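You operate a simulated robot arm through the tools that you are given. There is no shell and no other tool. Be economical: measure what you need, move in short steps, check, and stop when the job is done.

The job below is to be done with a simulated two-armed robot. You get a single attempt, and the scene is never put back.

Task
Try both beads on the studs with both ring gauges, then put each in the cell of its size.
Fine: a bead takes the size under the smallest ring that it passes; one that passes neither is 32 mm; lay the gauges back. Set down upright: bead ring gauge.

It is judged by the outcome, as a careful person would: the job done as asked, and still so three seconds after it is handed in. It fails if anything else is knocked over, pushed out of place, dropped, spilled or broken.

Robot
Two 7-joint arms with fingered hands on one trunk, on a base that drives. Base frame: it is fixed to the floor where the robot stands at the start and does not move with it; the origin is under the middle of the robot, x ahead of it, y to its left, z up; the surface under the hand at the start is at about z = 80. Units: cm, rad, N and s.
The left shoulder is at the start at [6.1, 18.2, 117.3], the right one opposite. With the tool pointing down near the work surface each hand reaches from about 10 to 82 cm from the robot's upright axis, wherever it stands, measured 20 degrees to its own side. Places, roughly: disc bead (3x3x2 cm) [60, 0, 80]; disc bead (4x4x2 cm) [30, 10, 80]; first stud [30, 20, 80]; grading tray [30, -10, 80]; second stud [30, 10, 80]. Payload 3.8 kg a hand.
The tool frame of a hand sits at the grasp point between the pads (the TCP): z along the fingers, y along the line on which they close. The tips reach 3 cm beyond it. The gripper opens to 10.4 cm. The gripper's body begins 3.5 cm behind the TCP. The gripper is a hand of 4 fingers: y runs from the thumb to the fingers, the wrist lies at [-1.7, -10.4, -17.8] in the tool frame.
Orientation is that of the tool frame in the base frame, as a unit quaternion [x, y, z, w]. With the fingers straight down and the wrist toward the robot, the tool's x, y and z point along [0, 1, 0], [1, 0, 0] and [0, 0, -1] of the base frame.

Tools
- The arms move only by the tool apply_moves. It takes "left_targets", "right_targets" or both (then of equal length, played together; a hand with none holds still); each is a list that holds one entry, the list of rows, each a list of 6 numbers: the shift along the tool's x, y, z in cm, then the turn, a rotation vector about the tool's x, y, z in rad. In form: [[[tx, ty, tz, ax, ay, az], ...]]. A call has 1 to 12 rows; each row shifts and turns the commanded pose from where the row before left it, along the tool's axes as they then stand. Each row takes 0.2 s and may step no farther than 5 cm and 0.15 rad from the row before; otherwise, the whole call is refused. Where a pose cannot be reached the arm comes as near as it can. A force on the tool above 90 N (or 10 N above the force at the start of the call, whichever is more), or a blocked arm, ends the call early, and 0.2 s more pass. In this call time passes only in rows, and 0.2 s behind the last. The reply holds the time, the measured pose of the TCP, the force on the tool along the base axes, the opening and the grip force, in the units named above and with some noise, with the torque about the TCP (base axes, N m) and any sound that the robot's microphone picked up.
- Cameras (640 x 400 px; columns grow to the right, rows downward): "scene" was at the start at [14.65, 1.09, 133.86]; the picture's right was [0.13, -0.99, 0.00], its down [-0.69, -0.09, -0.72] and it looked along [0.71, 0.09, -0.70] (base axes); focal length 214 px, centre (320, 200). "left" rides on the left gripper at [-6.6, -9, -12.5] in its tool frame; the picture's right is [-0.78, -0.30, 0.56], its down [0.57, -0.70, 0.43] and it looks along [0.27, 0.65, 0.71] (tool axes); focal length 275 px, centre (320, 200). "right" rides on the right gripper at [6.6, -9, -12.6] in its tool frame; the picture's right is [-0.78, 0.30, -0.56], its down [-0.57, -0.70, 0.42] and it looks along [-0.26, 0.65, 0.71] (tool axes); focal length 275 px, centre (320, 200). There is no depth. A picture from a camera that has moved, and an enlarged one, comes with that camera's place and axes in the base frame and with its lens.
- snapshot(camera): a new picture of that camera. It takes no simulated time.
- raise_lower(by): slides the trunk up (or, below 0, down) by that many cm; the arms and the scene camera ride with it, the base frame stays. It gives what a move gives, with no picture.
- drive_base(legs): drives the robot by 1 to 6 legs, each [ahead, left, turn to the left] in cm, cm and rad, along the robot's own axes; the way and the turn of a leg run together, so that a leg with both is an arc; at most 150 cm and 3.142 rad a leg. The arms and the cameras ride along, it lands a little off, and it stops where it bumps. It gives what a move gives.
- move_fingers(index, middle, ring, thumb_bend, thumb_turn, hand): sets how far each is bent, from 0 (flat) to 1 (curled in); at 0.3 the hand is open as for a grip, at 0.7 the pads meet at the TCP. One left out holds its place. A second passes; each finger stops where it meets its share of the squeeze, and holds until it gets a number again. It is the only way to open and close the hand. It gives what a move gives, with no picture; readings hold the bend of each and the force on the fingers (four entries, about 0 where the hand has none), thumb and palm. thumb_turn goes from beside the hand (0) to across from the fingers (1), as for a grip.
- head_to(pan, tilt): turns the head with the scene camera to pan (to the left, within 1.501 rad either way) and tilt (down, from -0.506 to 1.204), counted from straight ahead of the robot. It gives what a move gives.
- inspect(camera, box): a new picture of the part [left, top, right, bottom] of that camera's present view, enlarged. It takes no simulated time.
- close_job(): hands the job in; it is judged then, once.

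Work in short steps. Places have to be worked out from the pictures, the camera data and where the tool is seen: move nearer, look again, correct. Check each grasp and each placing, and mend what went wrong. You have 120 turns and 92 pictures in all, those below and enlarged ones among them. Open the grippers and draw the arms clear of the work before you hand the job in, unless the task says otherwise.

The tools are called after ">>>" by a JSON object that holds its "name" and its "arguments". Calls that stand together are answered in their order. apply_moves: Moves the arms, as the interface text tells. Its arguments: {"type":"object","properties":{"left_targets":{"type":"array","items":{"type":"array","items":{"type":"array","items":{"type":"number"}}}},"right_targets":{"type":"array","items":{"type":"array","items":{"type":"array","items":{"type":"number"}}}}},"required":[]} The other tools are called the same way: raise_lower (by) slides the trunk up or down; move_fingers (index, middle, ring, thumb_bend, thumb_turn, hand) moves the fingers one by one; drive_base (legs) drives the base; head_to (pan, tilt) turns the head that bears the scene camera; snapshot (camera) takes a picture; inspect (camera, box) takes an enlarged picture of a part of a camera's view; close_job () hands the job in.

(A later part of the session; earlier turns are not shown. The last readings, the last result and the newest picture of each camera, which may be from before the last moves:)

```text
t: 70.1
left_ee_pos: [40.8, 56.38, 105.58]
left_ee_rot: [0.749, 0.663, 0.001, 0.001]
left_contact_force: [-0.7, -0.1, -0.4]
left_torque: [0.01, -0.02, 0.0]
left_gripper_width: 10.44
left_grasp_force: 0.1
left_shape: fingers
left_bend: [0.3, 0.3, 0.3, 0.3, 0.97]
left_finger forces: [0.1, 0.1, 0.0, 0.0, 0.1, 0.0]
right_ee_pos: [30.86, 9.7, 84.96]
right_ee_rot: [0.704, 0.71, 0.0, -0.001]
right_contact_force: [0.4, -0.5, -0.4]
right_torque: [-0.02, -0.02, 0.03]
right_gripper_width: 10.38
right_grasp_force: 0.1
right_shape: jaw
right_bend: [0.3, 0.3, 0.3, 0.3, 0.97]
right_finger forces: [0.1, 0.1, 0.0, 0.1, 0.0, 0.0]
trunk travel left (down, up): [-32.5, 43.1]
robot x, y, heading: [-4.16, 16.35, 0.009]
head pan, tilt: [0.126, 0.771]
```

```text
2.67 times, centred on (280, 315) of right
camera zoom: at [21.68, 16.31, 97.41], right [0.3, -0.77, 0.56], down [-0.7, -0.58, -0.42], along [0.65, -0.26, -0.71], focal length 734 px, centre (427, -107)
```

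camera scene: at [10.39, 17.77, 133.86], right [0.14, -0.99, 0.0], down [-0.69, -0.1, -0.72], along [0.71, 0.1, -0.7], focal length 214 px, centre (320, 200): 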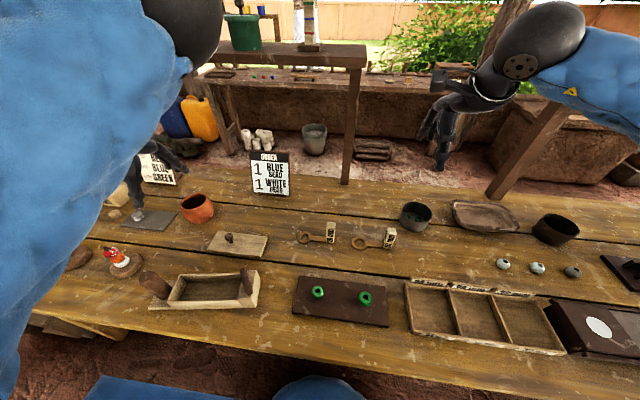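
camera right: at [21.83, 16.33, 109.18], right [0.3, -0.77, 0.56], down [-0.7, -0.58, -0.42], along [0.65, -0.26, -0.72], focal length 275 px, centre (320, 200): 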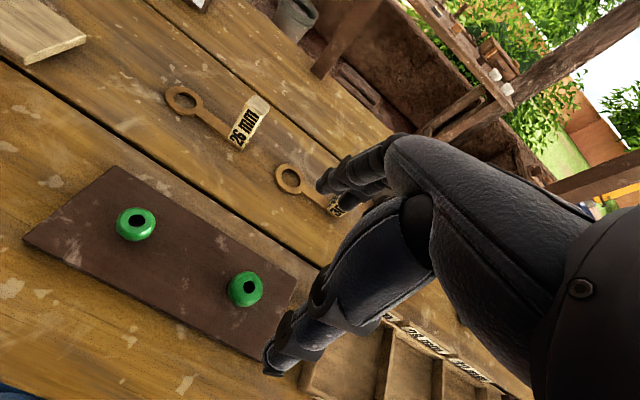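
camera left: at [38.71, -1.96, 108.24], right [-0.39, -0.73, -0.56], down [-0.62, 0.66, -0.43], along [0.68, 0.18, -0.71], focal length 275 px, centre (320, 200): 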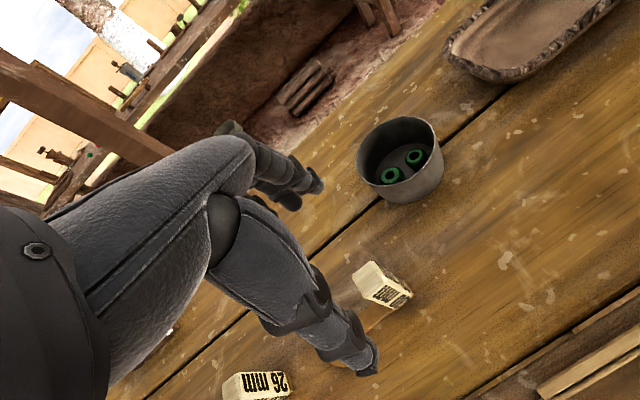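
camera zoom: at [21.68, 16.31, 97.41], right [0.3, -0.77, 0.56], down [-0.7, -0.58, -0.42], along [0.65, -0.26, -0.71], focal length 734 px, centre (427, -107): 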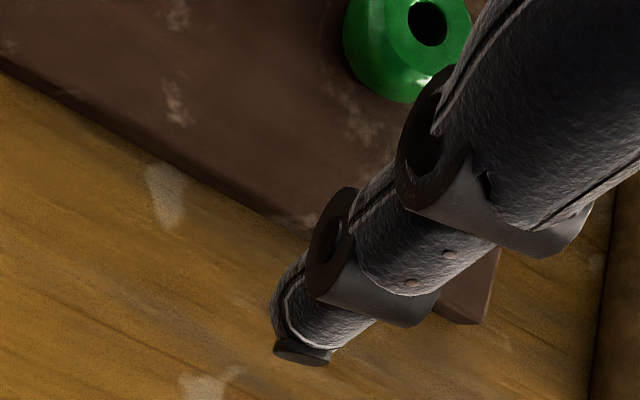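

The hand straddles the bead and needs about 0.35 cm more to the left by this view. I shift and close index, middle and thumb around it.

>>> {"name": "apply_moves", "arguments": {"right_targets": [[[0.35, -0.05, 0, 0, 0, 0]]]}}

>>> {"name": "move_fingers", "arguments": {"hand": "right", "index": 0.7, "middle": 0.7, "thumb_bend": 0.7}}

>>> {"name": "inspect", "arguments": {"camera": "right", "box": [240, 200, 400, 300]}}

```text
t: 70.5
left_ee_pos: [40.83, 56.51, 105.51]
left_ee_rot: [0.749, 0.663, -0.001, 0.001]
left_contact_force: [0.4, 0.0, -1.0]
left_torque: [0.03, 0.02, 0.01]
left_gripper_width: 10.46
left_grasp_force: 0.1
left_shape: fingers
left_bend: [0.3, 0.3, 0.3, 0.3, 0.97]
left_finger forces: [0.0, 0.0, 0.1, 0.0, 0.0, 0.0]
right_ee_pos: [30.82, 10.25, 84.93]
right_ee_rot: [0.704, 0.71, -0.001, -0.001]
right_contact_force: [-0.6, 0.2, 0.0]
right_torque: [-0.02, 0.02, 0.0]
right_gripper_width: 10.36
right_grasp_force: 0.0
right_shape: jaw
right_bend: [0.3, 0.3, 0.3, 0.3, 0.97]
right_finger forces: [0.0, 0.0, 0.1, 0.1, 0.0, 0.1]
trunk travel left (down, up): [-32.5, 43.1]
robot x, y, heading: [-4.27, 16.48, 0.008]
head pan, tilt: [0.126, 0.771]
```

```text
t: 71.5
left_ee_pos: [40.84, 56.46, 105.5]
left_ee_rot: [0.748, 0.663, 0.001, 0.0]
left_contact_force: [0.1, -0.2, -0.6]
left_torque: [0.01, -0.04, 0.03]
left_gripper_width: 10.43
left_grasp_force: 0.0
left_shape: fingers
left_bend: [0.3, 0.3, 0.3, 0.3, 0.97]
left_finger forces: [0.0, 0.1, 0.0, 0.0, 0.0, 0.1]
right_ee_pos: [30.89, 10.22, 84.88]
right_ee_rot: [0.705, 0.709, 0.0, 0.0]
right_contact_force: [5.4, 0.2, -1.2]
right_torque: [0.0, -0.1, 0.04]
right_gripper_width: 2.31
right_grasp_force: 9.2
right_shape: fingers
right_bend: [0.63, 0.64, 0.3, 0.63, 0.96]
right_finger forces: [5.8, 5.7, 0.0, 0.1, 7.3, 0.1]
trunk travel left (down, up): [-32.5, 43.1]
robot x, y, heading: [-4.25, 16.16, 0.007]
head pan, tilt: [0.126, 0.771]
```

```text
4.00 times, centred on (320, 250) of right
camera zoom: at [21.74, 16.68, 97.41], right [0.3, -0.77, 0.56], down [-0.7, -0.58, -0.42], along [0.65, -0.26, -0.71], focal length 1101 px, centre (320, 0)
```

zoom: 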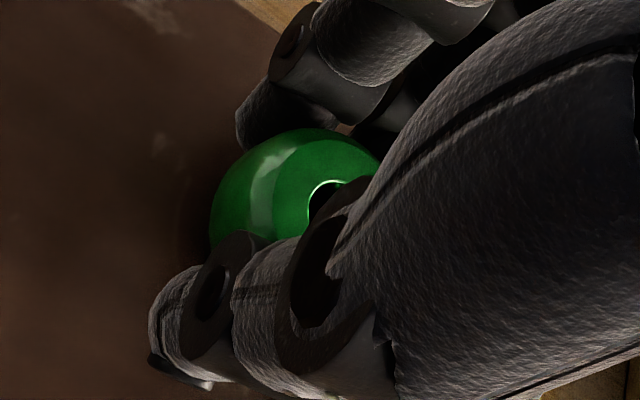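

The bead is held at about 9 N with two fingers and thumb. I lift it slowly off the stud.

>>> {"name": "apply_moves", "arguments": {"right_targets": [[[0, 0, -0.5, 0, 0, 0], [0, 0, -1, 0, 0, 0], [0, 0, -2, 0, 0, 0], [0, 0, -4, 0, 0, 0], [0, 0, -1.5, 0, 0, 0]]]}}

>>> {"name": "inspect", "arguments": {"camera": "right", "box": [200, 200, 440, 350]}}

```text
t: 72.7
left_ee_pos: [40.83, 56.41, 105.44]
left_ee_rot: [0.748, 0.664, 0.001, 0.001]
left_contact_force: [-0.9, 0.0, 0.4]
left_torque: [0.0, -0.02, -0.01]
left_gripper_width: 10.43
left_grasp_force: 0.2
left_shape: fingers
left_bend: [0.3, 0.3, 0.3, 0.3, 0.97]
left_finger forces: [0.0, 0.0, 0.0, 0.1, 0.0, 0.2]
right_ee_pos: [30.96, 10.09, 93.99]
right_ee_rot: [0.704, 0.71, -0.002, 0.0]
right_contact_force: [0.4, 0.3, 0.1]
right_torque: [-0.04, -0.01, 0.0]
right_gripper_width: 2.25
right_grasp_force: 9.4
right_shape: fingers
right_bend: [0.64, 0.66, 0.3, 0.63, 0.96]
right_finger forces: [4.3, 4.5, 0.0, 0.0, 9.7, 0.0]
trunk travel left (down, up): [-32.5, 43.1]
robot x, y, heading: [-4.21, 16.61, 0.007]
head pan, tilt: [0.126, 0.771]
```

```text
2.67 times, centred on (320, 275) of right
camera zoom: at [21.74, 16.66, 106.42], right [0.3, -0.77, 0.56], down [-0.7, -0.58, -0.42], along [0.65, -0.26, -0.71], focal length 734 px, centre (320, 0)
```

zoom: 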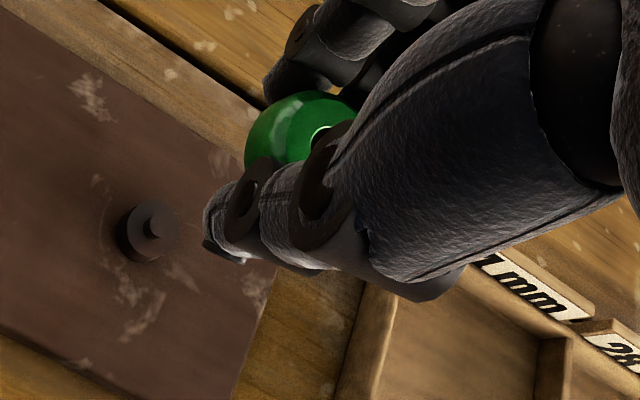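

The bead is held upright and the bare stud shows. I carry it over the 32 mm cell centre at about (32, -25.4).

>>> {"name": "apply_moves", "arguments": {"right_targets": [[[-4.45, 0.1, 0, 0, 0, 0], [-4.45, 0.1, 0, 0, 0, 0], [-4.45, 0.1, 0, 0, 0, 0], [-4.45, 0.1, 0, 0, 0, 0], [-4.45, 0.1, 0, 0, 0, 0], [-4.45, 0.1, 0, 0, 0, 0], [-4.45, 0.1, 0, 0, 0, 0], [-4.3, 0.1, 0, 0, 0, 0]]]}}

>>> {"name": "snapshot", "arguments": {"camera": "right"}}

```text
t: 74.5
left_ee_pos: [40.82, 56.34, 105.64]
left_ee_rot: [0.749, 0.663, 0.001, 0.0]
left_contact_force: [0.6, -0.3, 1.4]
left_torque: [-0.03, 0.0, 0.0]
left_gripper_width: 10.46
left_grasp_force: 0.2
left_shape: fingers
left_bend: [0.3, 0.3, 0.3, 0.3, 0.97]
left_finger forces: [0.0, 0.0, 0.0, 0.0, 0.0, 0.1]
right_ee_pos: [37.0, -23.0, 92.6]
right_ee_rot: [0.704, 0.71, -0.001, 0.0]
right_contact_force: [1.0, 0.0, 0.0]
right_torque: [0.0, -0.04, -0.01]
right_gripper_width: 2.22
right_grasp_force: 8.8
right_shape: fingers
right_bend: [0.64, 0.66, 0.3, 0.63, 0.96]
right_finger forces: [4.2, 4.4, 0.1, 0.1, 9.3, 0.0]
right hand out of reach, approached as far as the arm can: row 1, 2, 3, 4
trunk travel left (down, up): [-32.5, 43.1]
robot x, y, heading: [-4.21, 16.55, 0.014]
head pan, tilt: [0.126, 0.771]
```

```text
12 pictures are left
camera right: at [27.81, -16.56, 105.04], right [0.3, -0.77, 0.56], down [-0.7, -0.58, -0.42], along [0.65, -0.26, -0.71], focal length 275 px, centre (320, 200)
```

right: 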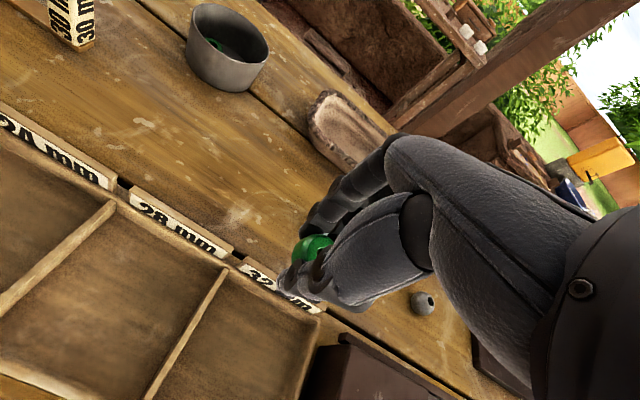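

The arm stopped short at (37.0, -23.0), bead still held. The 32 cell spans about y -20.2 to -29.5, centre (31.8, -25), so I cover the rest with the base: 5.2 cm back and 2 cm right.

>>> {"name": "drive_base", "arguments": {"legs": [[-5.2, -2.0, 0]]}}

>>> {"name": "apply_moves", "arguments": {"right_targets": [[[0, 0, 3, 0, 0, 0], [0, 0, 3, 0, 0, 0], [0, 0, 1.5, 0, 0, 0]]]}}

>>> {"name": "inspect", "arguments": {"camera": "right", "box": [160, 200, 400, 350]}}

```text
t: 75.4
left_ee_pos: [35.46, 54.35, 105.69]
left_ee_rot: [0.749, 0.663, 0.001, 0.001]
left_contact_force: [0.2, 0.0, 0.6]
left_torque: [0.01, -0.02, 0.01]
left_gripper_width: 10.43
left_grasp_force: 0.1
left_shape: fingers
left_bend: [0.3, 0.3, 0.3, 0.3, 0.97]
left_finger forces: [0.1, 0.0, 0.0, 0.1, 0.1, 0.1]
right_ee_pos: [31.59, -25.08, 92.61]
right_ee_rot: [0.704, 0.71, -0.001, 0.0]
right_contact_force: [-0.1, -0.4, 0.2]
right_torque: [0.01, 0.02, 0.02]
right_gripper_width: 2.24
right_grasp_force: 9.6
right_shape: fingers
right_bend: [0.64, 0.66, 0.3, 0.63, 0.96]
right_finger forces: [4.1, 4.4, 0.0, 0.1, 9.4, 0.0]
trunk travel left (down, up): [-32.5, 43.1]
robot x, y, heading: [-9.33, 14.41, 0.009]
head pan, tilt: [0.126, 0.771]
```

```text
t: 76.2
left_ee_pos: [35.44, 54.33, 105.55]
left_ee_rot: [0.749, 0.663, 0.0, 0.0]
left_contact_force: [-0.8, -0.1, 0.3]
left_torque: [-0.01, -0.01, -0.01]
left_gripper_width: 10.44
left_grasp_force: 0.0
left_shape: fingers
left_bend: [0.3, 0.3, 0.3, 0.3, 0.97]
left_finger forces: [0.0, 0.0, 0.1, 0.1, 0.0, 0.0]
right_ee_pos: [31.76, -25.03, 85.02]
right_ee_rot: [0.704, 0.71, 0.001, 0.0]
right_contact_force: [3.7, 0.7, 1.1]
right_torque: [-0.02, -0.13, 0.13]
right_gripper_width: 2.21
right_grasp_force: 10.2
right_shape: fingers
right_bend: [0.64, 0.66, 0.28, 0.63, 0.96]
right_finger forces: [4.2, 4.4, 2.5, 0.0, 9.4, 0.1]
trunk travel left (down, up): [-32.5, 43.1]
robot x, y, heading: [-9.3, 14.7, 0.009]
head pan, tilt: [0.126, 0.771]
```

```text
2.67 times, centred on (280, 275) of right
camera zoom: at [22.64, -18.59, 97.5], right [0.3, -0.77, 0.56], down [-0.7, -0.58, -0.42], along [0.65, -0.26, -0.71], focal length 734 px, centre (427, 0)
```

zoom: 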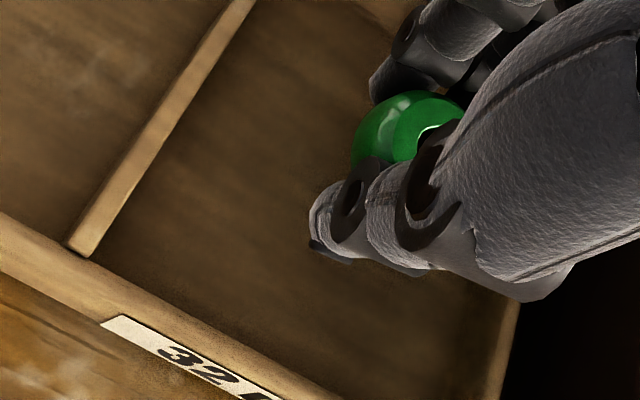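

The open ring finger touches the tray's back wall (2.5 N). I draw the hand 1 cm toward the robot and curl the ring finger in.

>>> {"name": "apply_moves", "arguments": {"right_targets": [[[0, -1.0, 0, 0, 0, 0]]]}}

>>> {"name": "move_fingers", "arguments": {"hand": "right", "ring": 0.55}}

>>> {"name": "apply_moves", "arguments": {"right_targets": [[[0, 0.3, 0.5, 0, 0, 0], [0, 0, 0.4, 0, 0, 0], [0, 0, 0.3, 0, 0, 0]]]}}

```text
t: 76.6
left_ee_pos: [35.78, 54.47, 105.51]
left_ee_rot: [0.748, 0.663, 0.0, 0.0]
left_contact_force: [-0.2, 0.4, -1.3]
left_torque: [0.0, -0.01, -0.01]
left_gripper_width: 10.44
left_grasp_force: 0.0
left_shape: fingers
left_bend: [0.3, 0.3, 0.3, 0.3, 0.97]
left_finger forces: [0.1, 0.1, 0.1, 0.0, 0.1, 0.0]
right_ee_pos: [30.93, -24.99, 85.02]
right_ee_rot: [0.703, 0.712, -0.001, -0.001]
right_contact_force: [11.5, 1.0, -4.7]
right_torque: [0.17, 0.12, 0.52]
right_gripper_width: 2.22
right_grasp_force: 14.5
right_shape: fingers
right_bend: [0.64, 0.66, 0.22, 0.63, 0.96]
right_finger forces: [4.0, 4.4, 11.2, 0.1, 9.3, 0.0]
trunk travel left (down, up): [-32.5, 43.1]
robot x, y, heading: [-9.58, 14.49, 0.01]
head pan, tilt: [0.126, 0.771]
```

```text
t: 77.6
left_ee_pos: [35.58, 54.38, 105.36]
left_ee_rot: [0.749, 0.663, 0.0, 0.001]
left_contact_force: [0.5, -0.2, 0.3]
left_torque: [0.0, 0.01, 0.0]
left_gripper_width: 10.47
left_grasp_force: 0.1
left_shape: fingers
left_bend: [0.3, 0.3, 0.3, 0.3, 0.97]
left_finger forces: [0.0, 0.0, 0.0, 0.0, 0.0, 0.0]
right_ee_pos: [30.95, -25.14, 85.07]
right_ee_rot: [0.704, 0.71, -0.001, 0.0]
right_contact_force: [16.3, 1.3, -0.9]
right_torque: [0.08, -0.08, 0.69]
right_gripper_width: 2.23
right_grasp_force: 16.8
right_shape: fingers
right_bend: [0.64, 0.66, 0.22, 0.63, 0.96]
right_finger forces: [4.1, 4.4, 15.5, 0.0, 9.4, 0.0]
trunk travel left (down, up): [-32.5, 43.1]
robot x, y, heading: [-9.38, 14.41, 0.007]
head pan, tilt: [0.126, 0.771]
```

```text
t: 78.4
left_ee_pos: [35.64, 54.41, 105.63]
left_ee_rot: [0.748, 0.663, 0.001, 0.001]
left_contact_force: [1.2, -0.4, 0.2]
left_torque: [0.01, 0.03, -0.01]
left_gripper_width: 10.42
left_grasp_force: 0.0
left_shape: fingers
left_bend: [0.3, 0.3, 0.3, 0.3, 0.97]
left_finger forces: [0.0, 0.0, 0.1, 0.0, 0.1, 0.0]
right_ee_pos: [31.11, -25.14, 83.94]
right_ee_rot: [0.704, 0.71, 0.0, 0.003]
right_contact_force: [6.7, -0.4, 18.4]
right_torque: [-0.62, -1.22, 0.25]
right_gripper_width: 2.26
right_grasp_force: 17.1
right_shape: fingers
right_bend: [0.64, 0.66, 0.25, 0.63, 0.96]
right_finger forces: [4.2, 4.5, 16.3, 0.1, 9.4, 0.0]
trunk travel left (down, up): [-32.5, 43.1]
robot x, y, heading: [-9.36, 14.54, 0.012]
head pan, tilt: [0.126, 0.771]
```

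The ring finger is actually hooked behind the back wall. I undo this: up and forward to release the pressure, then raise clear.

>>> {"name": "apply_moves", "arguments": {"right_targets": [[[0, 0.4, -0.8, 0, 0, 0], [0, 0.6, -0.6, 0, 0, 0]]]}}

>>> {"name": "move_fingers", "arguments": {"hand": "right", "ring": 0.2}}

>>> {"name": "apply_moves", "arguments": {"right_targets": [[[0, 0, -2, 0, 0, 0], [0, 0, -3, 0, 0, 0]]]}}

>>> {"name": "move_fingers", "arguments": {"hand": "right", "ring": 0.6}}

>>> {"name": "snapshot", "arguments": {"camera": "scene"}}

```text
t: 79.0
left_ee_pos: [35.71, 54.38, 105.57]
left_ee_rot: [0.749, 0.663, 0.0, 0.0]
left_contact_force: [0.7, -0.1, 0.3]
left_torque: [0.01, -0.03, 0.0]
left_gripper_width: 10.45
left_grasp_force: 0.2
left_shape: fingers
left_bend: [0.3, 0.3, 0.3, 0.3, 0.97]
left_finger forces: [0.0, 0.0, 0.1, 0.0, 0.0, 0.1]
right_ee_pos: [31.93, -25.02, 85.12]
right_ee_rot: [0.704, 0.71, -0.004, -0.003]
right_contact_force: [6.1, 0.1, -5.3]
right_torque: [0.15, 0.16, 0.15]
right_gripper_width: 2.22
right_grasp_force: 11.7
right_shape: fingers
right_bend: [0.64, 0.66, 0.27, 0.63, 0.96]
right_finger forces: [4.0, 4.4, 6.0, 0.1, 9.5, 0.0]
trunk travel left (down, up): [-32.5, 43.1]
robot x, y, heading: [-9.39, 14.59, 0.008]
head pan, tilt: [0.126, 0.771]
```

```text
t: 80.0
left_ee_pos: [35.6, 54.36, 105.62]
left_ee_rot: [0.748, 0.663, -0.001, 0.0]
left_contact_force: [0.1, 0.5, 0.4]
left_torque: [-0.05, 0.0, 0.0]
left_gripper_width: 10.41
left_grasp_force: 0.0
left_shape: fingers
left_bend: [0.3, 0.3, 0.3, 0.3, 0.97]
left_finger forces: [0.0, 0.0, 0.1, 0.0, 0.0, 0.1]
right_ee_pos: [32.11, -25.06, 85.22]
right_ee_rot: [0.705, 0.71, -0.001, -0.001]
right_contact_force: [0.8, 0.0, -0.9]
right_torque: [0.01, 0.01, -0.02]
right_gripper_width: 2.23
right_grasp_force: 8.7
right_shape: fingers
right_bend: [0.64, 0.66, 0.2, 0.63, 0.96]
right_finger forces: [4.1, 4.4, 0.0, 0.0, 9.4, 0.0]
trunk travel left (down, up): [-32.5, 43.1]
robot x, y, heading: [-9.47, 14.35, 0.01]
head pan, tilt: [0.126, 0.771]
```

```text
t: 80.6
left_ee_pos: [35.62, 54.4, 105.59]
left_ee_rot: [0.748, 0.664, 0.0, 0.002]
left_contact_force: [-0.4, 0.4, 0.2]
left_torque: [0.0, -0.02, 0.01]
left_gripper_width: 10.44
left_grasp_force: 0.0
left_shape: fingers
left_bend: [0.3, 0.3, 0.3, 0.3, 0.97]
left_finger forces: [0.0, 0.1, 0.0, 0.0, 0.1, 0.0]
right_ee_pos: [32.05, -25.05, 90.34]
right_ee_rot: [0.704, 0.71, 0.0, 0.0]
right_contact_force: [0.3, 0.1, -0.3]
right_torque: [-0.01, -0.02, 0.02]
right_gripper_width: 2.26
right_grasp_force: 9.1
right_shape: fingers
right_bend: [0.64, 0.66, 0.2, 0.63, 0.96]
right_finger forces: [4.1, 4.4, 0.0, 0.1, 9.3, 0.1]
trunk travel left (down, up): [-32.5, 43.1]
robot x, y, heading: [-9.3, 14.32, 0.01]
head pan, tilt: [0.126, 0.771]
```

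```text
t: 81.6
left_ee_pos: [35.47, 54.31, 105.61]
left_ee_rot: [0.748, 0.663, 0.001, 0.0]
left_contact_force: [-0.3, 0.0, 0.2]
left_torque: [-0.05, -0.02, -0.02]
left_gripper_width: 10.42
left_grasp_force: 0.0
left_shape: fingers
left_bend: [0.3, 0.3, 0.3, 0.3, 0.97]
left_finger forces: [0.0, 0.0, 0.0, 0.1, 0.0, 0.1]
right_ee_pos: [32.04, -25.06, 90.22]
right_ee_rot: [0.704, 0.71, -0.001, -0.001]
right_contact_force: [0.1, -0.2, -0.4]
right_torque: [0.01, -0.02, 0.01]
right_gripper_width: 2.22
right_grasp_force: 8.3
right_shape: fingers
right_bend: [0.64, 0.66, 0.6, 0.63, 0.96]
right_finger forces: [4.0, 4.4, 0.1, 0.1, 9.4, 0.1]
trunk travel left (down, up): [-32.5, 43.1]
robot x, y, heading: [-9.63, 14.44, 0.009]
head pan, tilt: [0.126, 0.771]
```

```text
10 pictures are left
camera scene: at [5.15, 15.61, 133.86], right [0.14, -0.99, 0.0], down [-0.69, -0.09, -0.72], along [0.71, 0.1, -0.7], focal length 214 px, centre (320, 200)
```

scene: 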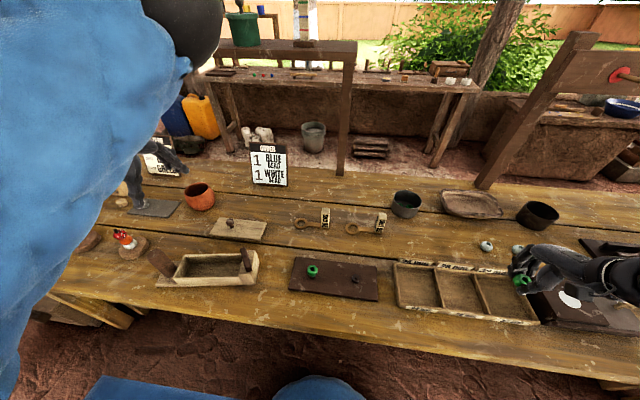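

The tray looks undisturbed and the bead is still held upright. With the ring finger curled in, I lower again into the 32 cell, slightly nearer its centre.

>>> {"name": "apply_moves", "arguments": {"right_targets": [[[0.4, -0.5, 2.5, 0, 0, 0], [0, 0, 2.5, 0, 0, 0], [0, 0, 0.5, 0, 0, 0]]]}}

>>> {"name": "apply_moves", "arguments": {"right_targets": [[[0, 0, 0.3, 0, 0, 0], [0, 0, 0.3, 0, 0, 0]]]}}

```text
t: 82.4
left_ee_pos: [35.51, 54.28, 105.48]
left_ee_rot: [0.749, 0.663, 0.001, 0.0]
left_contact_force: [-0.9, -0.1, 0.2]
left_torque: [0.02, 0.02, 0.0]
left_gripper_width: 10.44
left_grasp_force: 0.1
left_shape: fingers
left_bend: [0.3, 0.3, 0.3, 0.3, 0.97]
left_finger forces: [0.1, 0.0, 0.0, 0.0, 0.0, 0.1]
right_ee_pos: [31.64, -24.72, 84.76]
right_ee_rot: [0.704, 0.71, -0.001, 0.0]
right_contact_force: [0.3, 0.7, -0.1]
right_torque: [0.01, 0.02, 0.03]
right_gripper_width: 2.21
right_grasp_force: 9.0
right_shape: fingers
right_bend: [0.64, 0.66, 0.6, 0.63, 0.96]
right_finger forces: [4.1, 4.4, 0.0, 0.1, 9.3, 0.0]
trunk travel left (down, up): [-32.5, 43.1]
robot x, y, heading: [-8.96, 14.72, 0.009]
head pan, tilt: [0.126, 0.771]
```

```text
t: 83.0
left_ee_pos: [35.6, 54.34, 105.52]
left_ee_rot: [0.748, 0.663, 0.001, 0.001]
left_contact_force: [-0.6, -0.8, -0.9]
left_torque: [-0.01, 0.0, 0.02]
left_gripper_width: 10.43
left_grasp_force: 0.0
left_shape: fingers
left_bend: [0.3, 0.3, 0.3, 0.3, 0.97]
left_finger forces: [0.0, 0.0, 0.1, 0.0, 0.0, 0.0]
right_ee_pos: [31.67, -24.59, 84.1]
right_ee_rot: [0.704, 0.71, -0.002, -0.001]
right_contact_force: [0.1, -0.3, -0.5]
right_torque: [0.01, 0.02, 0.03]
right_gripper_width: 2.24
right_grasp_force: 9.3
right_shape: fingers
right_bend: [0.64, 0.66, 0.6, 0.63, 0.96]
right_finger forces: [4.1, 4.5, 0.0, 0.0, 9.3, 0.1]
trunk travel left (down, up): [-32.5, 43.1]
robot x, y, heading: [-9.67, 14.27, 0.015]
head pan, tilt: [0.126, 0.771]
```

No contact yet at z = 84.1. I creep down in small steps until the floor is felt.

>>> {"name": "apply_moves", "arguments": {"right_targets": [[[0, 0, 0.25, 0, 0, 0], [0, 0, 0.2, 0, 0, 0]]]}}

>>> {"name": "apply_moves", "arguments": {"right_targets": [[[0, 0, 0.2, 0, 0, 0], [0, 0, 0.1, 0, 0, 0]]]}}

```text
t: 83.6
left_ee_pos: [35.61, 54.35, 105.55]
left_ee_rot: [0.748, 0.663, 0.0, 0.001]
left_contact_force: [-0.5, 0.1, -0.1]
left_torque: [0.01, 0.0, -0.03]
left_gripper_width: 10.46
left_grasp_force: 0.0
left_shape: fingers
left_bend: [0.3, 0.3, 0.3, 0.3, 0.97]
left_finger forces: [0.0, 0.1, 0.0, 0.0, 0.1, 0.0]
right_ee_pos: [31.65, -24.67, 83.82]
right_ee_rot: [0.704, 0.711, -0.001, 0.0]
right_contact_force: [0.9, 0.3, 2.5]
right_torque: [-0.06, -0.07, 0.01]
right_gripper_width: 2.21
right_grasp_force: 10.3
right_shape: fingers
right_bend: [0.64, 0.66, 0.6, 0.63, 0.96]
right_finger forces: [4.0, 7.7, 0.0, 0.0, 9.8, 0.0]
trunk travel left (down, up): [-32.5, 43.1]
robot x, y, heading: [-9.2, 14.3, 0.01]
head pan, tilt: [0.126, 0.771]
```

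```text
t: 84.2
left_ee_pos: [35.39, 54.42, 105.6]
left_ee_rot: [0.749, 0.663, 0.0, 0.001]
left_contact_force: [-0.1, 0.6, 0.7]
left_torque: [0.0, -0.02, 0.02]
left_gripper_width: 10.42
left_grasp_force: 0.1
left_shape: fingers
left_bend: [0.3, 0.3, 0.3, 0.3, 0.97]
left_finger forces: [0.0, 0.0, 0.0, 0.0, 0.0, 0.0]
right_ee_pos: [31.61, -24.65, 83.76]
right_ee_rot: [0.704, 0.711, 0.001, 0.003]
right_contact_force: [-0.2, -2.0, 24.1]
right_torque: [0.15, 0.62, 0.05]
right_gripper_width: 2.23
right_grasp_force: 22.2
right_shape: fingers
right_bend: [0.65, 0.66, 0.6, 0.63, 0.96]
right_finger forces: [3.8, 7.3, 0.0, 0.1, 32.6, 0.0]
trunk travel left (down, up): [-32.5, 43.1]
robot x, y, heading: [-9.51, 14.65, 0.01]
head pan, tilt: [0.126, 0.771]
```

The fingertips touch the floor. I ease back 0.25 cm and open the fingers just enough to release the bead.

>>> {"name": "apply_moves", "arguments": {"right_targets": [[[0, 0, -0.28, 0, 0, 0]]]}}

>>> {"name": "move_fingers", "arguments": {"hand": "right", "index": 0.55, "middle": 0.55, "ring": 0.55, "thumb_bend": 0.52}}

>>> {"name": "inspect", "arguments": {"camera": "right", "box": [200, 190, 400, 315]}}

```text
t: 84.6
left_ee_pos: [35.57, 54.43, 105.54]
left_ee_rot: [0.749, 0.663, 0.0, 0.001]
left_contact_force: [0.5, -0.2, -0.5]
left_torque: [-0.01, -0.02, 0.02]
left_gripper_width: 10.43
left_grasp_force: 0.1
left_shape: fingers
left_bend: [0.3, 0.3, 0.3, 0.3, 0.97]
left_finger forces: [0.0, 0.0, 0.0, 0.0, 0.1, 0.0]
right_ee_pos: [31.56, -24.59, 83.94]
right_ee_rot: [0.705, 0.71, 0.0, 0.0]
right_contact_force: [5.1, -1.4, 13.3]
right_torque: [-0.01, -0.19, 0.02]
right_gripper_width: 2.19
right_grasp_force: 16.2
right_shape: fingers
right_bend: [0.64, 0.65, 0.6, 0.63, 0.96]
right_finger forces: [6.4, 11.8, 0.0, 0.1, 13.6, 0.0]
trunk travel left (down, up): [-32.5, 43.1]
robot x, y, heading: [-9.34, 14.0, 0.011]
head pan, tilt: [0.126, 0.771]
```

```text
t: 85.6
left_ee_pos: [35.42, 54.45, 105.55]
left_ee_rot: [0.748, 0.664, 0.0, 0.001]
left_contact_force: [-0.8, 0.3, 0.0]
left_torque: [-0.02, -0.02, 0.01]
left_gripper_width: 10.45
left_grasp_force: 0.1
left_shape: fingers
left_bend: [0.3, 0.3, 0.3, 0.3, 0.97]
left_finger forces: [0.0, 0.0, 0.0, 0.0, 0.0, 0.0]
right_ee_pos: [31.37, -24.63, 83.85]
right_ee_rot: [0.704, 0.711, -0.001, 0.0]
right_contact_force: [-6.7, 0.8, 16.0]
right_torque: [0.12, -0.13, 0.05]
right_gripper_width: 3.58
right_grasp_force: 7.4
right_shape: fingers
right_bend: [0.62, 0.58, 0.55, 0.52, 0.97]
right_finger forces: [10.8, 5.0, 0.1, 0.1, 0.1, 0.0]
trunk travel left (down, up): [-32.5, 43.1]
robot x, y, heading: [-9.24, 14.45, 0.015]
head pan, tilt: [0.126, 0.771]
```

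```text
3.20 times, centred on (300, 252) of right
camera zoom: at [22.26, -18.06, 96.28], right [0.3, -0.77, 0.56], down [-0.7, -0.58, -0.42], along [0.65, -0.26, -0.71], focal length 881 px, centre (384, 32)
```

zoom: 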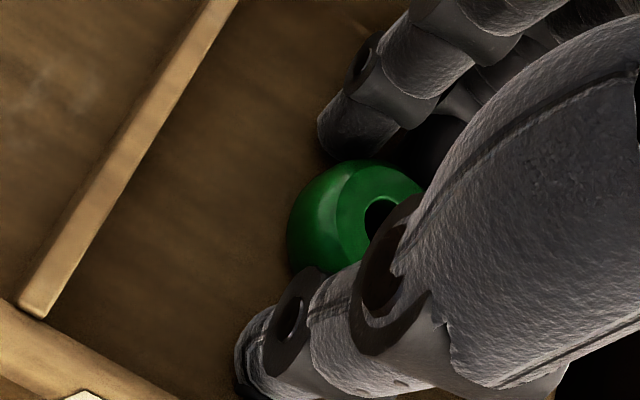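

The fingers press on the floor while opening. I raise 0.4 cm and open a little more.

>>> {"name": "apply_moves", "arguments": {"right_targets": [[[0, 0, -0.25, 0, 0, 0], [0, 0, -0.25, 0, 0, 0]]]}}

>>> {"name": "move_fingers", "arguments": {"hand": "right", "index": 0.5, "middle": 0.5, "ring": 0.5, "thumb_bend": 0.48}}

>>> {"name": "apply_moves", "arguments": {"right_targets": [[[0, 0, -0.5, 0, 0, 0], [0, 0, -1.5, 0, 0, 0], [0, 0, -3, 0, 0, 0], [0, 0, -4, 0, 0, 0]]]}}

>>> {"name": "snapshot", "arguments": {"camera": "right"}}

```text
t: 86.2
left_ee_pos: [35.66, 54.34, 105.44]
left_ee_rot: [0.748, 0.663, -0.001, 0.0]
left_contact_force: [0.1, 0.2, -0.8]
left_torque: [0.01, 0.01, 0.02]
left_gripper_width: 10.45
left_grasp_force: 0.1
left_shape: fingers
left_bend: [0.3, 0.3, 0.3, 0.3, 0.97]
left_finger forces: [0.1, 0.0, 0.0, 0.0, 0.0, 0.0]
right_ee_pos: [31.49, -24.67, 84.1]
right_ee_rot: [0.705, 0.71, -0.003, -0.001]
right_contact_force: [-0.1, -0.9, -0.3]
right_torque: [-0.01, 0.0, 0.01]
right_gripper_width: 4.4
right_grasp_force: 0.0
right_shape: fingers
right_bend: [0.55, 0.55, 0.55, 0.52, 0.97]
right_finger forces: [0.0, 0.1, 0.0, 0.0, 0.1, 0.0]
trunk travel left (down, up): [-32.5, 43.1]
robot x, y, heading: [-9.65, 14.27, 0.007]
head pan, tilt: [0.126, 0.771]
```

```text
t: 87.2
left_ee_pos: [35.55, 54.34, 105.59]
left_ee_rot: [0.749, 0.663, 0.0, 0.0]
left_contact_force: [-0.1, -0.5, 0.0]
left_torque: [0.01, -0.01, 0.0]
left_gripper_width: 10.46
left_grasp_force: 0.0
left_shape: fingers
left_bend: [0.3, 0.3, 0.3, 0.3, 0.97]
left_finger forces: [0.1, 0.0, 0.0, 0.0, 0.0, 0.0]
right_ee_pos: [31.48, -24.68, 84.21]
right_ee_rot: [0.704, 0.71, -0.001, 0.0]
right_contact_force: [-3.0, -0.1, 0.2]
right_torque: [-0.03, 0.01, -0.06]
right_gripper_width: 5.57
right_grasp_force: 1.6
right_shape: fingers
right_bend: [0.5, 0.52, 0.5, 0.48, 0.97]
right_finger forces: [0.0, 2.9, 0.0, 0.0, 0.0, 0.0]
trunk travel left (down, up): [-32.5, 43.1]
robot x, y, heading: [-9.42, 14.61, 0.008]
head pan, tilt: [0.126, 0.771]
```

```text
t: 88.2
left_ee_pos: [35.54, 54.41, 105.64]
left_ee_rot: [0.749, 0.663, 0.001, 0.001]
left_contact_force: [0.8, 0.4, -0.3]
left_torque: [0.02, -0.02, 0.02]
left_gripper_width: 10.47
left_grasp_force: 0.0
left_shape: fingers
left_bend: [0.3, 0.3, 0.3, 0.3, 0.97]
left_finger forces: [0.0, 0.0, 0.1, 0.1, 0.0, 0.0]
right_ee_pos: [31.61, -24.63, 93.24]
right_ee_rot: [0.705, 0.71, 0.0, -0.001]
right_contact_force: [-0.3, 0.2, 0.1]
right_torque: [0.02, 0.0, 0.03]
right_gripper_width: 5.6
right_grasp_force: 0.0
right_shape: fingers
right_bend: [0.5, 0.5, 0.5, 0.48, 0.97]
right_finger forces: [0.1, 0.1, 0.0, 0.0, 0.1, 0.0]
trunk travel left (down, up): [-32.5, 43.1]
robot x, y, heading: [-9.44, 14.17, 0.01]
head pan, tilt: [0.126, 0.771]
```

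```text
8 pictures are left
camera right: at [22.42, -18.12, 105.68], right [0.3, -0.77, 0.56], down [-0.7, -0.58, -0.42], along [0.65, -0.26, -0.71], focal length 275 px, centre (320, 200)
```

right: 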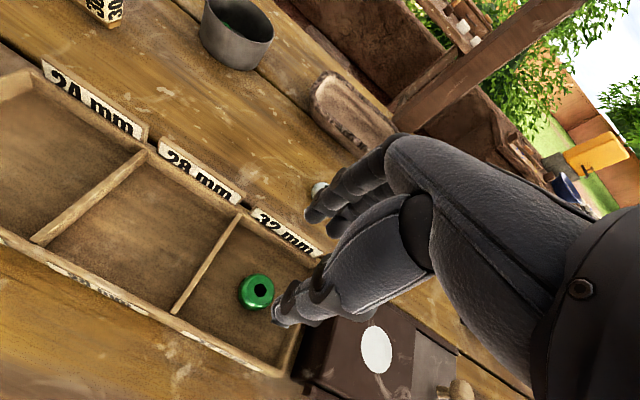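

The 32 mm bead lies upright in its cell. Next the left bead: I raise the right hand 5 cm, open it, and drive the base back and left so the arm keeps its comfortable posture.

>>> {"name": "apply_moves", "arguments": {"right_targets": [[[0, 2, -4, 0, 0, 0], [0, 2, -2, 0, 0, 0]]]}}

>>> {"name": "drive_base", "arguments": {"legs": [[-4.5, 31.5, 0]]}}

>>> {"name": "apply_moves", "arguments": {"right_targets": [[[3.5, 0, 0, 0, 0, 0], [3.5, 0, 0, 0, 0, 0], [3.5, 0, 0, 0, 0, 0], [3.5, 0, 0, 0, 0, 0]]]}}

>>> {"name": "move_fingers", "arguments": {"hand": "right", "index": 0.35, "middle": 0.35, "ring": 0.35, "thumb_bend": 0.3}}

>>> {"name": "snapshot", "arguments": {"camera": "right"}}

```text
t: 88.8
left_ee_pos: [35.59, 54.29, 105.58]
left_ee_rot: [0.748, 0.663, -0.001, 0.0]
left_contact_force: [0.0, 0.1, 0.3]
left_torque: [0.0, 0.05, 0.0]
left_gripper_width: 10.46
left_grasp_force: 0.0
left_shape: fingers
left_bend: [0.3, 0.3, 0.3, 0.3, 0.97]
left_finger forces: [0.0, 0.0, 0.0, 0.0, 0.0, 0.0]
right_ee_pos: [35.69, -24.6, 99.1]
right_ee_rot: [0.705, 0.709, -0.001, -0.001]
right_contact_force: [-0.3, -0.4, 0.4]
right_torque: [0.01, 0.03, 0.0]
right_gripper_width: 5.58
right_grasp_force: 0.0
right_shape: fingers
right_bend: [0.5, 0.5, 0.5, 0.48, 0.97]
right_finger forces: [0.0, 0.1, 0.0, 0.0, 0.0, 0.0]
trunk travel left (down, up): [-32.5, 43.1]
robot x, y, heading: [-9.58, 14.28, 0.007]
head pan, tilt: [0.126, 0.771]
```

```text
t: 90.9
left_ee_pos: [30.86, 85.85, 105.61]
left_ee_rot: [0.749, 0.662, 0.0, 0.0]
left_contact_force: [0.6, -0.8, -0.7]
left_torque: [-0.02, -0.02, 0.02]
left_gripper_width: 10.44
left_grasp_force: 0.1
left_shape: fingers
left_bend: [0.3, 0.3, 0.3, 0.3, 0.97]
left_finger forces: [0.0, 0.0, 0.0, 0.1, 0.0, 0.0]
right_ee_pos: [30.77, 6.95, 99.06]
right_ee_rot: [0.705, 0.709, -0.002, -0.001]
right_contact_force: [-0.1, -0.6, 0.0]
right_torque: [-0.03, 0.0, 0.01]
right_gripper_width: 5.6
right_grasp_force: 0.1
right_shape: fingers
right_bend: [0.5, 0.5, 0.5, 0.48, 0.97]
right_finger forces: [0.0, 0.1, 0.0, 0.0, 0.1, 0.1]
trunk travel left (down, up): [-32.5, 43.1]
robot x, y, heading: [-14.1, 45.93, 0.006]
head pan, tilt: [0.126, 0.771]
```

```text
t: 91.9
left_ee_pos: [30.9, 85.73, 105.59]
left_ee_rot: [0.749, 0.662, -0.001, 0.001]
left_contact_force: [-0.1, 0.0, -0.1]
left_torque: [0.0, 0.0, 0.0]
left_gripper_width: 10.46
left_grasp_force: 0.0
left_shape: fingers
left_bend: [0.3, 0.3, 0.3, 0.3, 0.97]
left_finger forces: [0.0, 0.0, 0.0, 0.0, 0.0, 0.1]
right_ee_pos: [30.85, 20.93, 99.08]
right_ee_rot: [0.705, 0.709, -0.002, 0.001]
right_contact_force: [0.1, -0.2, 0.2]
right_torque: [0.01, -0.04, 0.0]
right_gripper_width: 5.58
right_grasp_force: 0.1
right_shape: fingers
right_bend: [0.5, 0.5, 0.5, 0.48, 0.97]
right_finger forces: [0.0, 0.0, 0.0, 0.1, 0.0, 0.1]
trunk travel left (down, up): [-32.5, 43.1]
robot x, y, heading: [-14.64, 45.8, 0.007]
head pan, tilt: [0.126, 0.771]
```

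```text
t: 92.9
left_ee_pos: [30.85, 85.81, 105.57]
left_ee_rot: [0.749, 0.663, 0.001, 0.001]
left_contact_force: [0.0, 0.9, 0.2]
left_torque: [-0.01, -0.02, 0.01]
left_gripper_width: 10.42
left_grasp_force: 0.0
left_shape: fingers
left_bend: [0.3, 0.3, 0.3, 0.3, 0.97]
left_finger forces: [0.1, 0.0, 0.1, 0.0, 0.1, 0.0]
right_ee_pos: [30.81, 20.96, 99.1]
right_ee_rot: [0.705, 0.709, -0.001, -0.001]
right_contact_force: [-0.1, -0.3, 0.0]
right_torque: [0.01, 0.05, -0.02]
right_gripper_width: 9.8
right_grasp_force: 0.0
right_shape: fingers
right_bend: [0.35, 0.35, 0.35, 0.3, 0.97]
right_finger forces: [0.1, 0.1, 0.1, 0.1, 0.0, 0.1]
trunk travel left (down, up): [-32.5, 43.1]
robot x, y, heading: [-14.14, 46.36, 0.009]
head pan, tilt: [0.126, 0.771]
```

```text
7 pictures are left
camera right: at [21.61, 27.37, 111.56], right [0.3, -0.77, 0.56], down [-0.7, -0.58, -0.42], along [0.65, -0.26, -0.71], focal length 275 px, centre (320, 200)
```

right: 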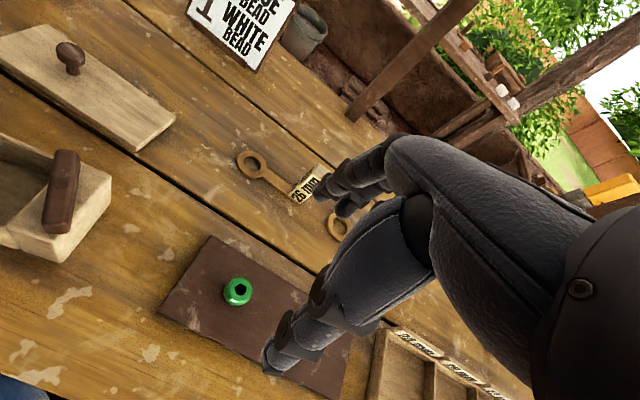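

The bead lies at about (30.85, 21.0), right under the TCP. I lower to z ≈ 84.9 and close index, middle and thumb.

>>> {"name": "apply_moves", "arguments": {"right_targets": [[[0.1, 0, 4, 0, 0, 0], [0, 0, 4, 0, 0, 0], [0, 0, 4, 0, 0, 0], [0, 0, 1.4, 0, 0, 0], [0, 0, 0.8, 0, 0, 0]]]}}

>>> {"name": "move_fingers", "arguments": {"hand": "right", "index": 0.7, "middle": 0.7, "thumb_bend": 0.7}}

>>> {"name": "inspect", "arguments": {"camera": "right", "box": [240, 200, 400, 300]}}

```text
t: 94.1
left_ee_pos: [30.85, 85.81, 105.47]
left_ee_rot: [0.749, 0.663, 0.0, -0.001]
left_contact_force: [-0.2, 0.7, -0.4]
left_torque: [-0.01, 0.0, -0.04]
left_gripper_width: 10.44
left_grasp_force: 0.0
left_shape: fingers
left_bend: [0.3, 0.3, 0.3, 0.3, 0.97]
left_finger forces: [0.0, 0.0, 0.0, 0.1, 0.0, 0.0]
right_ee_pos: [30.72, 20.83, 84.91]
right_ee_rot: [0.706, 0.709, -0.001, -0.001]
right_contact_force: [0.5, 0.3, -0.4]
right_torque: [0.0, -0.01, 0.02]
right_gripper_width: 9.78
right_grasp_force: 0.0
right_shape: fingers
right_bend: [0.35, 0.35, 0.35, 0.3, 0.97]
right_finger forces: [0.0, 0.0, 0.0, 0.1, 0.1, 0.1]
trunk travel left (down, up): [-32.5, 43.1]
robot x, y, heading: [-14.74, 46.22, 0.008]
head pan, tilt: [0.126, 0.771]
```

```text
t: 95.1
left_ee_pos: [30.98, 85.84, 105.53]
left_ee_rot: [0.749, 0.663, 0.0, -0.001]
left_contact_force: [0.7, 0.1, 0.0]
left_torque: [-0.03, -0.03, 0.0]
left_gripper_width: 10.44
left_grasp_force: 0.0
left_shape: fingers
left_bend: [0.3, 0.3, 0.3, 0.3, 0.97]
left_finger forces: [0.1, 0.0, 0.0, 0.0, 0.1, 0.0]
right_ee_pos: [30.71, 21.05, 84.92]
right_ee_rot: [0.706, 0.708, -0.001, 0.0]
right_contact_force: [6.6, -0.6, -1.3]
right_torque: [-0.03, -0.13, -0.03]
right_gripper_width: 2.16
right_grasp_force: 8.6
right_shape: fingers
right_bend: [0.62, 0.66, 0.35, 0.64, 0.97]
right_finger forces: [7.0, 4.5, 0.0, 0.1, 5.4, 0.0]
trunk travel left (down, up): [-32.5, 43.1]
robot x, y, heading: [-14.0, 45.94, 0.008]
head pan, tilt: [0.126, 0.771]
```

```text
4.00 times, centred on (320, 250) of right
camera zoom: at [21.6, 27.43, 97.38], right [0.3, -0.77, 0.56], down [-0.7, -0.58, -0.42], along [0.65, -0.26, -0.71], focal length 1101 px, centre (320, 0)
```

zoom: 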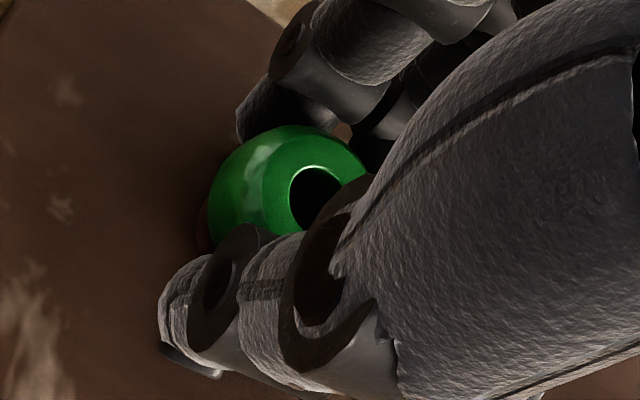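

The bead sits a bit toward the index side of the grip. I reopen, shift 0.35 cm left and close again for a centred hold.

>>> {"name": "move_fingers", "arguments": {"hand": "right", "index": 0.4, "middle": 0.4, "thumb_bend": 0.4}}

>>> {"name": "apply_moves", "arguments": {"right_targets": [[[0.35, 0.05, 0, 0, 0, 0]]]}}

>>> {"name": "move_fingers", "arguments": {"hand": "right", "index": 0.7, "middle": 0.7, "thumb_bend": 0.7}}

>>> {"name": "apply_moves", "arguments": {"right_targets": [[[0, 0, -0.5, 0, 0, 0], [0, 0, -1, 0, 0, 0], [0, 0, -2, 0, 0, 0], [0, 0, -4, 0, 0, 0], [0, 0, -2, 0, 0, 0]]]}}

>>> {"name": "inspect", "arguments": {"camera": "right", "box": [200, 200, 440, 350]}}

```text
t: 96.1
left_ee_pos: [30.92, 85.8, 105.54]
left_ee_rot: [0.749, 0.663, 0.0, 0.0]
left_contact_force: [-0.6, 0.5, -1.0]
left_torque: [-0.02, 0.02, 0.01]
left_gripper_width: 10.44
left_grasp_force: 0.1
left_shape: fingers
left_bend: [0.3, 0.3, 0.3, 0.3, 0.97]
left_finger forces: [0.0, 0.0, 0.1, 0.0, 0.0, 0.0]
right_ee_pos: [30.62, 20.94, 84.97]
right_ee_rot: [0.705, 0.71, -0.001, 0.0]
right_contact_force: [0.6, 0.5, -0.1]
right_torque: [-0.02, -0.01, -0.02]
right_gripper_width: 7.89
right_grasp_force: 0.2
right_shape: fingers
right_bend: [0.4, 0.4, 0.35, 0.4, 0.97]
right_finger forces: [0.0, 0.0, 0.1, 0.0, 0.0, 0.0]
trunk travel left (down, up): [-32.5, 43.1]
robot x, y, heading: [-14.12, 45.8, 0.009]
head pan, tilt: [0.126, 0.771]
```

```text
t: 96.5
left_ee_pos: [30.75, 85.81, 105.56]
left_ee_rot: [0.749, 0.662, 0.0, 0.0]
left_contact_force: [-0.9, 0.1, 0.7]
left_torque: [-0.01, 0.0, -0.01]
left_gripper_width: 10.46
left_grasp_force: 0.0
left_shape: fingers
left_bend: [0.3, 0.3, 0.3, 0.3, 0.97]
left_finger forces: [0.0, 0.0, 0.1, 0.0, 0.0, 0.0]
right_ee_pos: [30.79, 21.26, 84.99]
right_ee_rot: [0.705, 0.709, -0.001, 0.0]
right_contact_force: [-0.2, -0.7, -0.5]
right_torque: [0.0, -0.01, -0.02]
right_gripper_width: 7.91
right_grasp_force: 0.2
right_shape: fingers
right_bend: [0.4, 0.4, 0.35, 0.4, 0.97]
right_finger forces: [0.1, 0.0, 0.0, 0.0, 0.1, 0.0]
trunk travel left (down, up): [-32.5, 43.1]
robot x, y, heading: [-13.95, 46.0, 0.013]
head pan, tilt: [0.126, 0.771]
```

```text
t: 97.5
left_ee_pos: [30.83, 85.84, 105.65]
left_ee_rot: [0.749, 0.662, 0.001, 0.0]
left_contact_force: [0.6, 0.1, 0.8]
left_torque: [-0.01, 0.0, 0.04]
left_gripper_width: 10.42
left_grasp_force: 0.0
left_shape: fingers
left_bend: [0.3, 0.3, 0.3, 0.3, 0.97]
left_finger forces: [0.0, 0.1, 0.0, 0.1, 0.0, 0.1]
right_ee_pos: [30.94, 21.16, 84.98]
right_ee_rot: [0.705, 0.709, -0.002, 0.0]
right_contact_force: [6.1, -0.6, -1.7]
right_torque: [-0.05, -0.12, 0.03]
right_gripper_width: 1.99
right_grasp_force: 9.0
right_shape: fingers
right_bend: [0.63, 0.65, 0.35, 0.64, 0.97]
right_finger forces: [5.9, 5.9, 0.1, 0.1, 5.6, 0.0]
trunk travel left (down, up): [-32.5, 43.1]
robot x, y, heading: [-14.55, 45.96, 0.011]
head pan, tilt: [0.126, 0.771]
```

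```text
t: 98.7
left_ee_pos: [30.91, 85.85, 105.49]
left_ee_rot: [0.749, 0.663, 0.001, 0.0]
left_contact_force: [-0.8, 0.1, 0.3]
left_torque: [0.03, 0.02, 0.01]
left_gripper_width: 10.45
left_grasp_force: 0.0
left_shape: fingers
left_bend: [0.3, 0.3, 0.3, 0.3, 0.97]
left_finger forces: [0.1, 0.1, 0.0, 0.0, 0.1, 0.0]
right_ee_pos: [30.82, 21.32, 94.5]
right_ee_rot: [0.705, 0.709, -0.001, 0.001]
right_contact_force: [-0.2, 0.1, 0.1]
right_torque: [-0.04, 0.0, 0.05]
right_gripper_width: 1.97
right_grasp_force: 8.0
right_shape: fingers
right_bend: [0.65, 0.66, 0.35, 0.64, 0.96]
right_finger forces: [3.9, 4.2, 0.0, 0.0, 8.0, 0.0]
trunk travel left (down, up): [-32.5, 43.1]
robot x, y, heading: [-14.1, 45.71, 0.015]
head pan, tilt: [0.126, 0.771]
```

```text
2.67 times, centred on (320, 275) of right
camera zoom: at [21.6, 27.81, 106.93], right [0.3, -0.77, 0.56], down [-0.7, -0.58, -0.42], along [0.65, -0.26, -0.72], focal length 734 px, centre (320, 0)
```

zoom: 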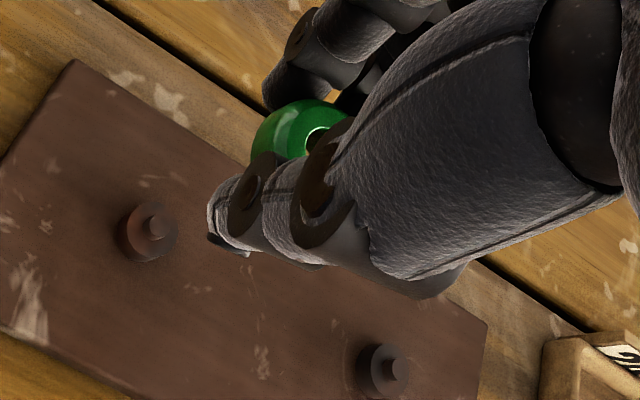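

The bead is held upright and both studs are bare. I curl the ring finger in and drive the base 36 cm right, bringing the bead over the 28 mm cell at (31.5, -14.9).

>>> {"name": "move_fingers", "arguments": {"hand": "right", "ring": 0.6}}

>>> {"name": "drive_base", "arguments": {"legs": [[0.3, -36.1, 0]]}}

>>> {"name": "snapshot", "arguments": {"camera": "right"}}

```text
t: 99.7
left_ee_pos: [30.89, 85.91, 105.54]
left_ee_rot: [0.749, 0.663, 0.0, 0.0]
left_contact_force: [0.8, -0.2, -0.1]
left_torque: [-0.01, -0.01, -0.01]
left_gripper_width: 10.45
left_grasp_force: 0.1
left_shape: fingers
left_bend: [0.3, 0.3, 0.3, 0.3, 0.97]
left_finger forces: [0.0, 0.0, 0.1, 0.1, 0.0, 0.1]
right_ee_pos: [30.83, 21.35, 94.39]
right_ee_rot: [0.706, 0.709, -0.001, -0.001]
right_contact_force: [0.2, 0.2, -0.3]
right_torque: [-0.02, 0.0, 0.03]
right_gripper_width: 1.94
right_grasp_force: 8.0
right_shape: fingers
right_bend: [0.65, 0.66, 0.6, 0.64, 0.96]
right_finger forces: [4.0, 4.1, 0.1, 0.0, 8.0, 0.1]
trunk travel left (down, up): [-32.5, 43.1]
robot x, y, heading: [-14.66, 45.81, 0.009]
head pan, tilt: [0.126, 0.771]
```

```text
t: 102.1
left_ee_pos: [31.56, 49.22, 105.59]
left_ee_rot: [0.751, 0.66, 0.001, 0.0]
left_contact_force: [-0.4, -0.1, 0.3]
left_torque: [0.01, 0.01, -0.03]
left_gripper_width: 10.44
left_grasp_force: 0.1
left_shape: fingers
left_bend: [0.3, 0.3, 0.3, 0.3, 0.97]
left_finger forces: [0.1, 0.0, 0.0, 0.1, 0.0, 0.0]
right_ee_pos: [31.28, -15.27, 94.42]
right_ee_rot: [0.707, 0.708, -0.001, 0.0]
right_contact_force: [0.3, -0.3, -0.6]
right_torque: [0.02, -0.01, -0.02]
right_gripper_width: 1.95
right_grasp_force: 8.5
right_shape: fingers
right_bend: [0.65, 0.66, 0.6, 0.64, 0.96]
right_finger forces: [3.9, 4.1, 0.0, 0.0, 8.0, 0.1]
trunk travel left (down, up): [-32.5, 43.1]
robot x, y, heading: [-13.73, 9.69, 0.008]
head pan, tilt: [0.126, 0.771]
```

```text
4 pictures are left
camera right: at [22.06, -8.72, 106.89], right [0.3, -0.78, 0.56], down [-0.7, -0.57, -0.42], along [0.65, -0.26, -0.71], focal length 275 px, centre (320, 200)
```

right: 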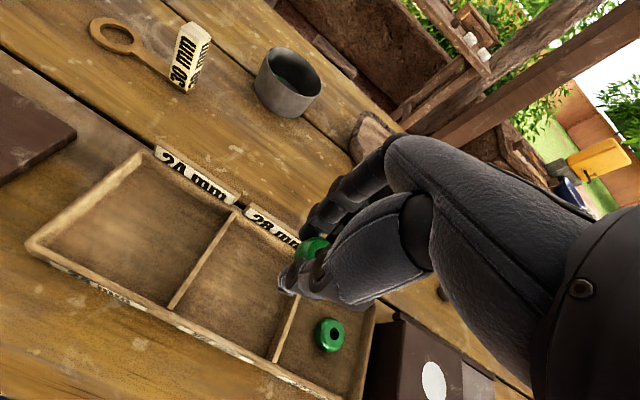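

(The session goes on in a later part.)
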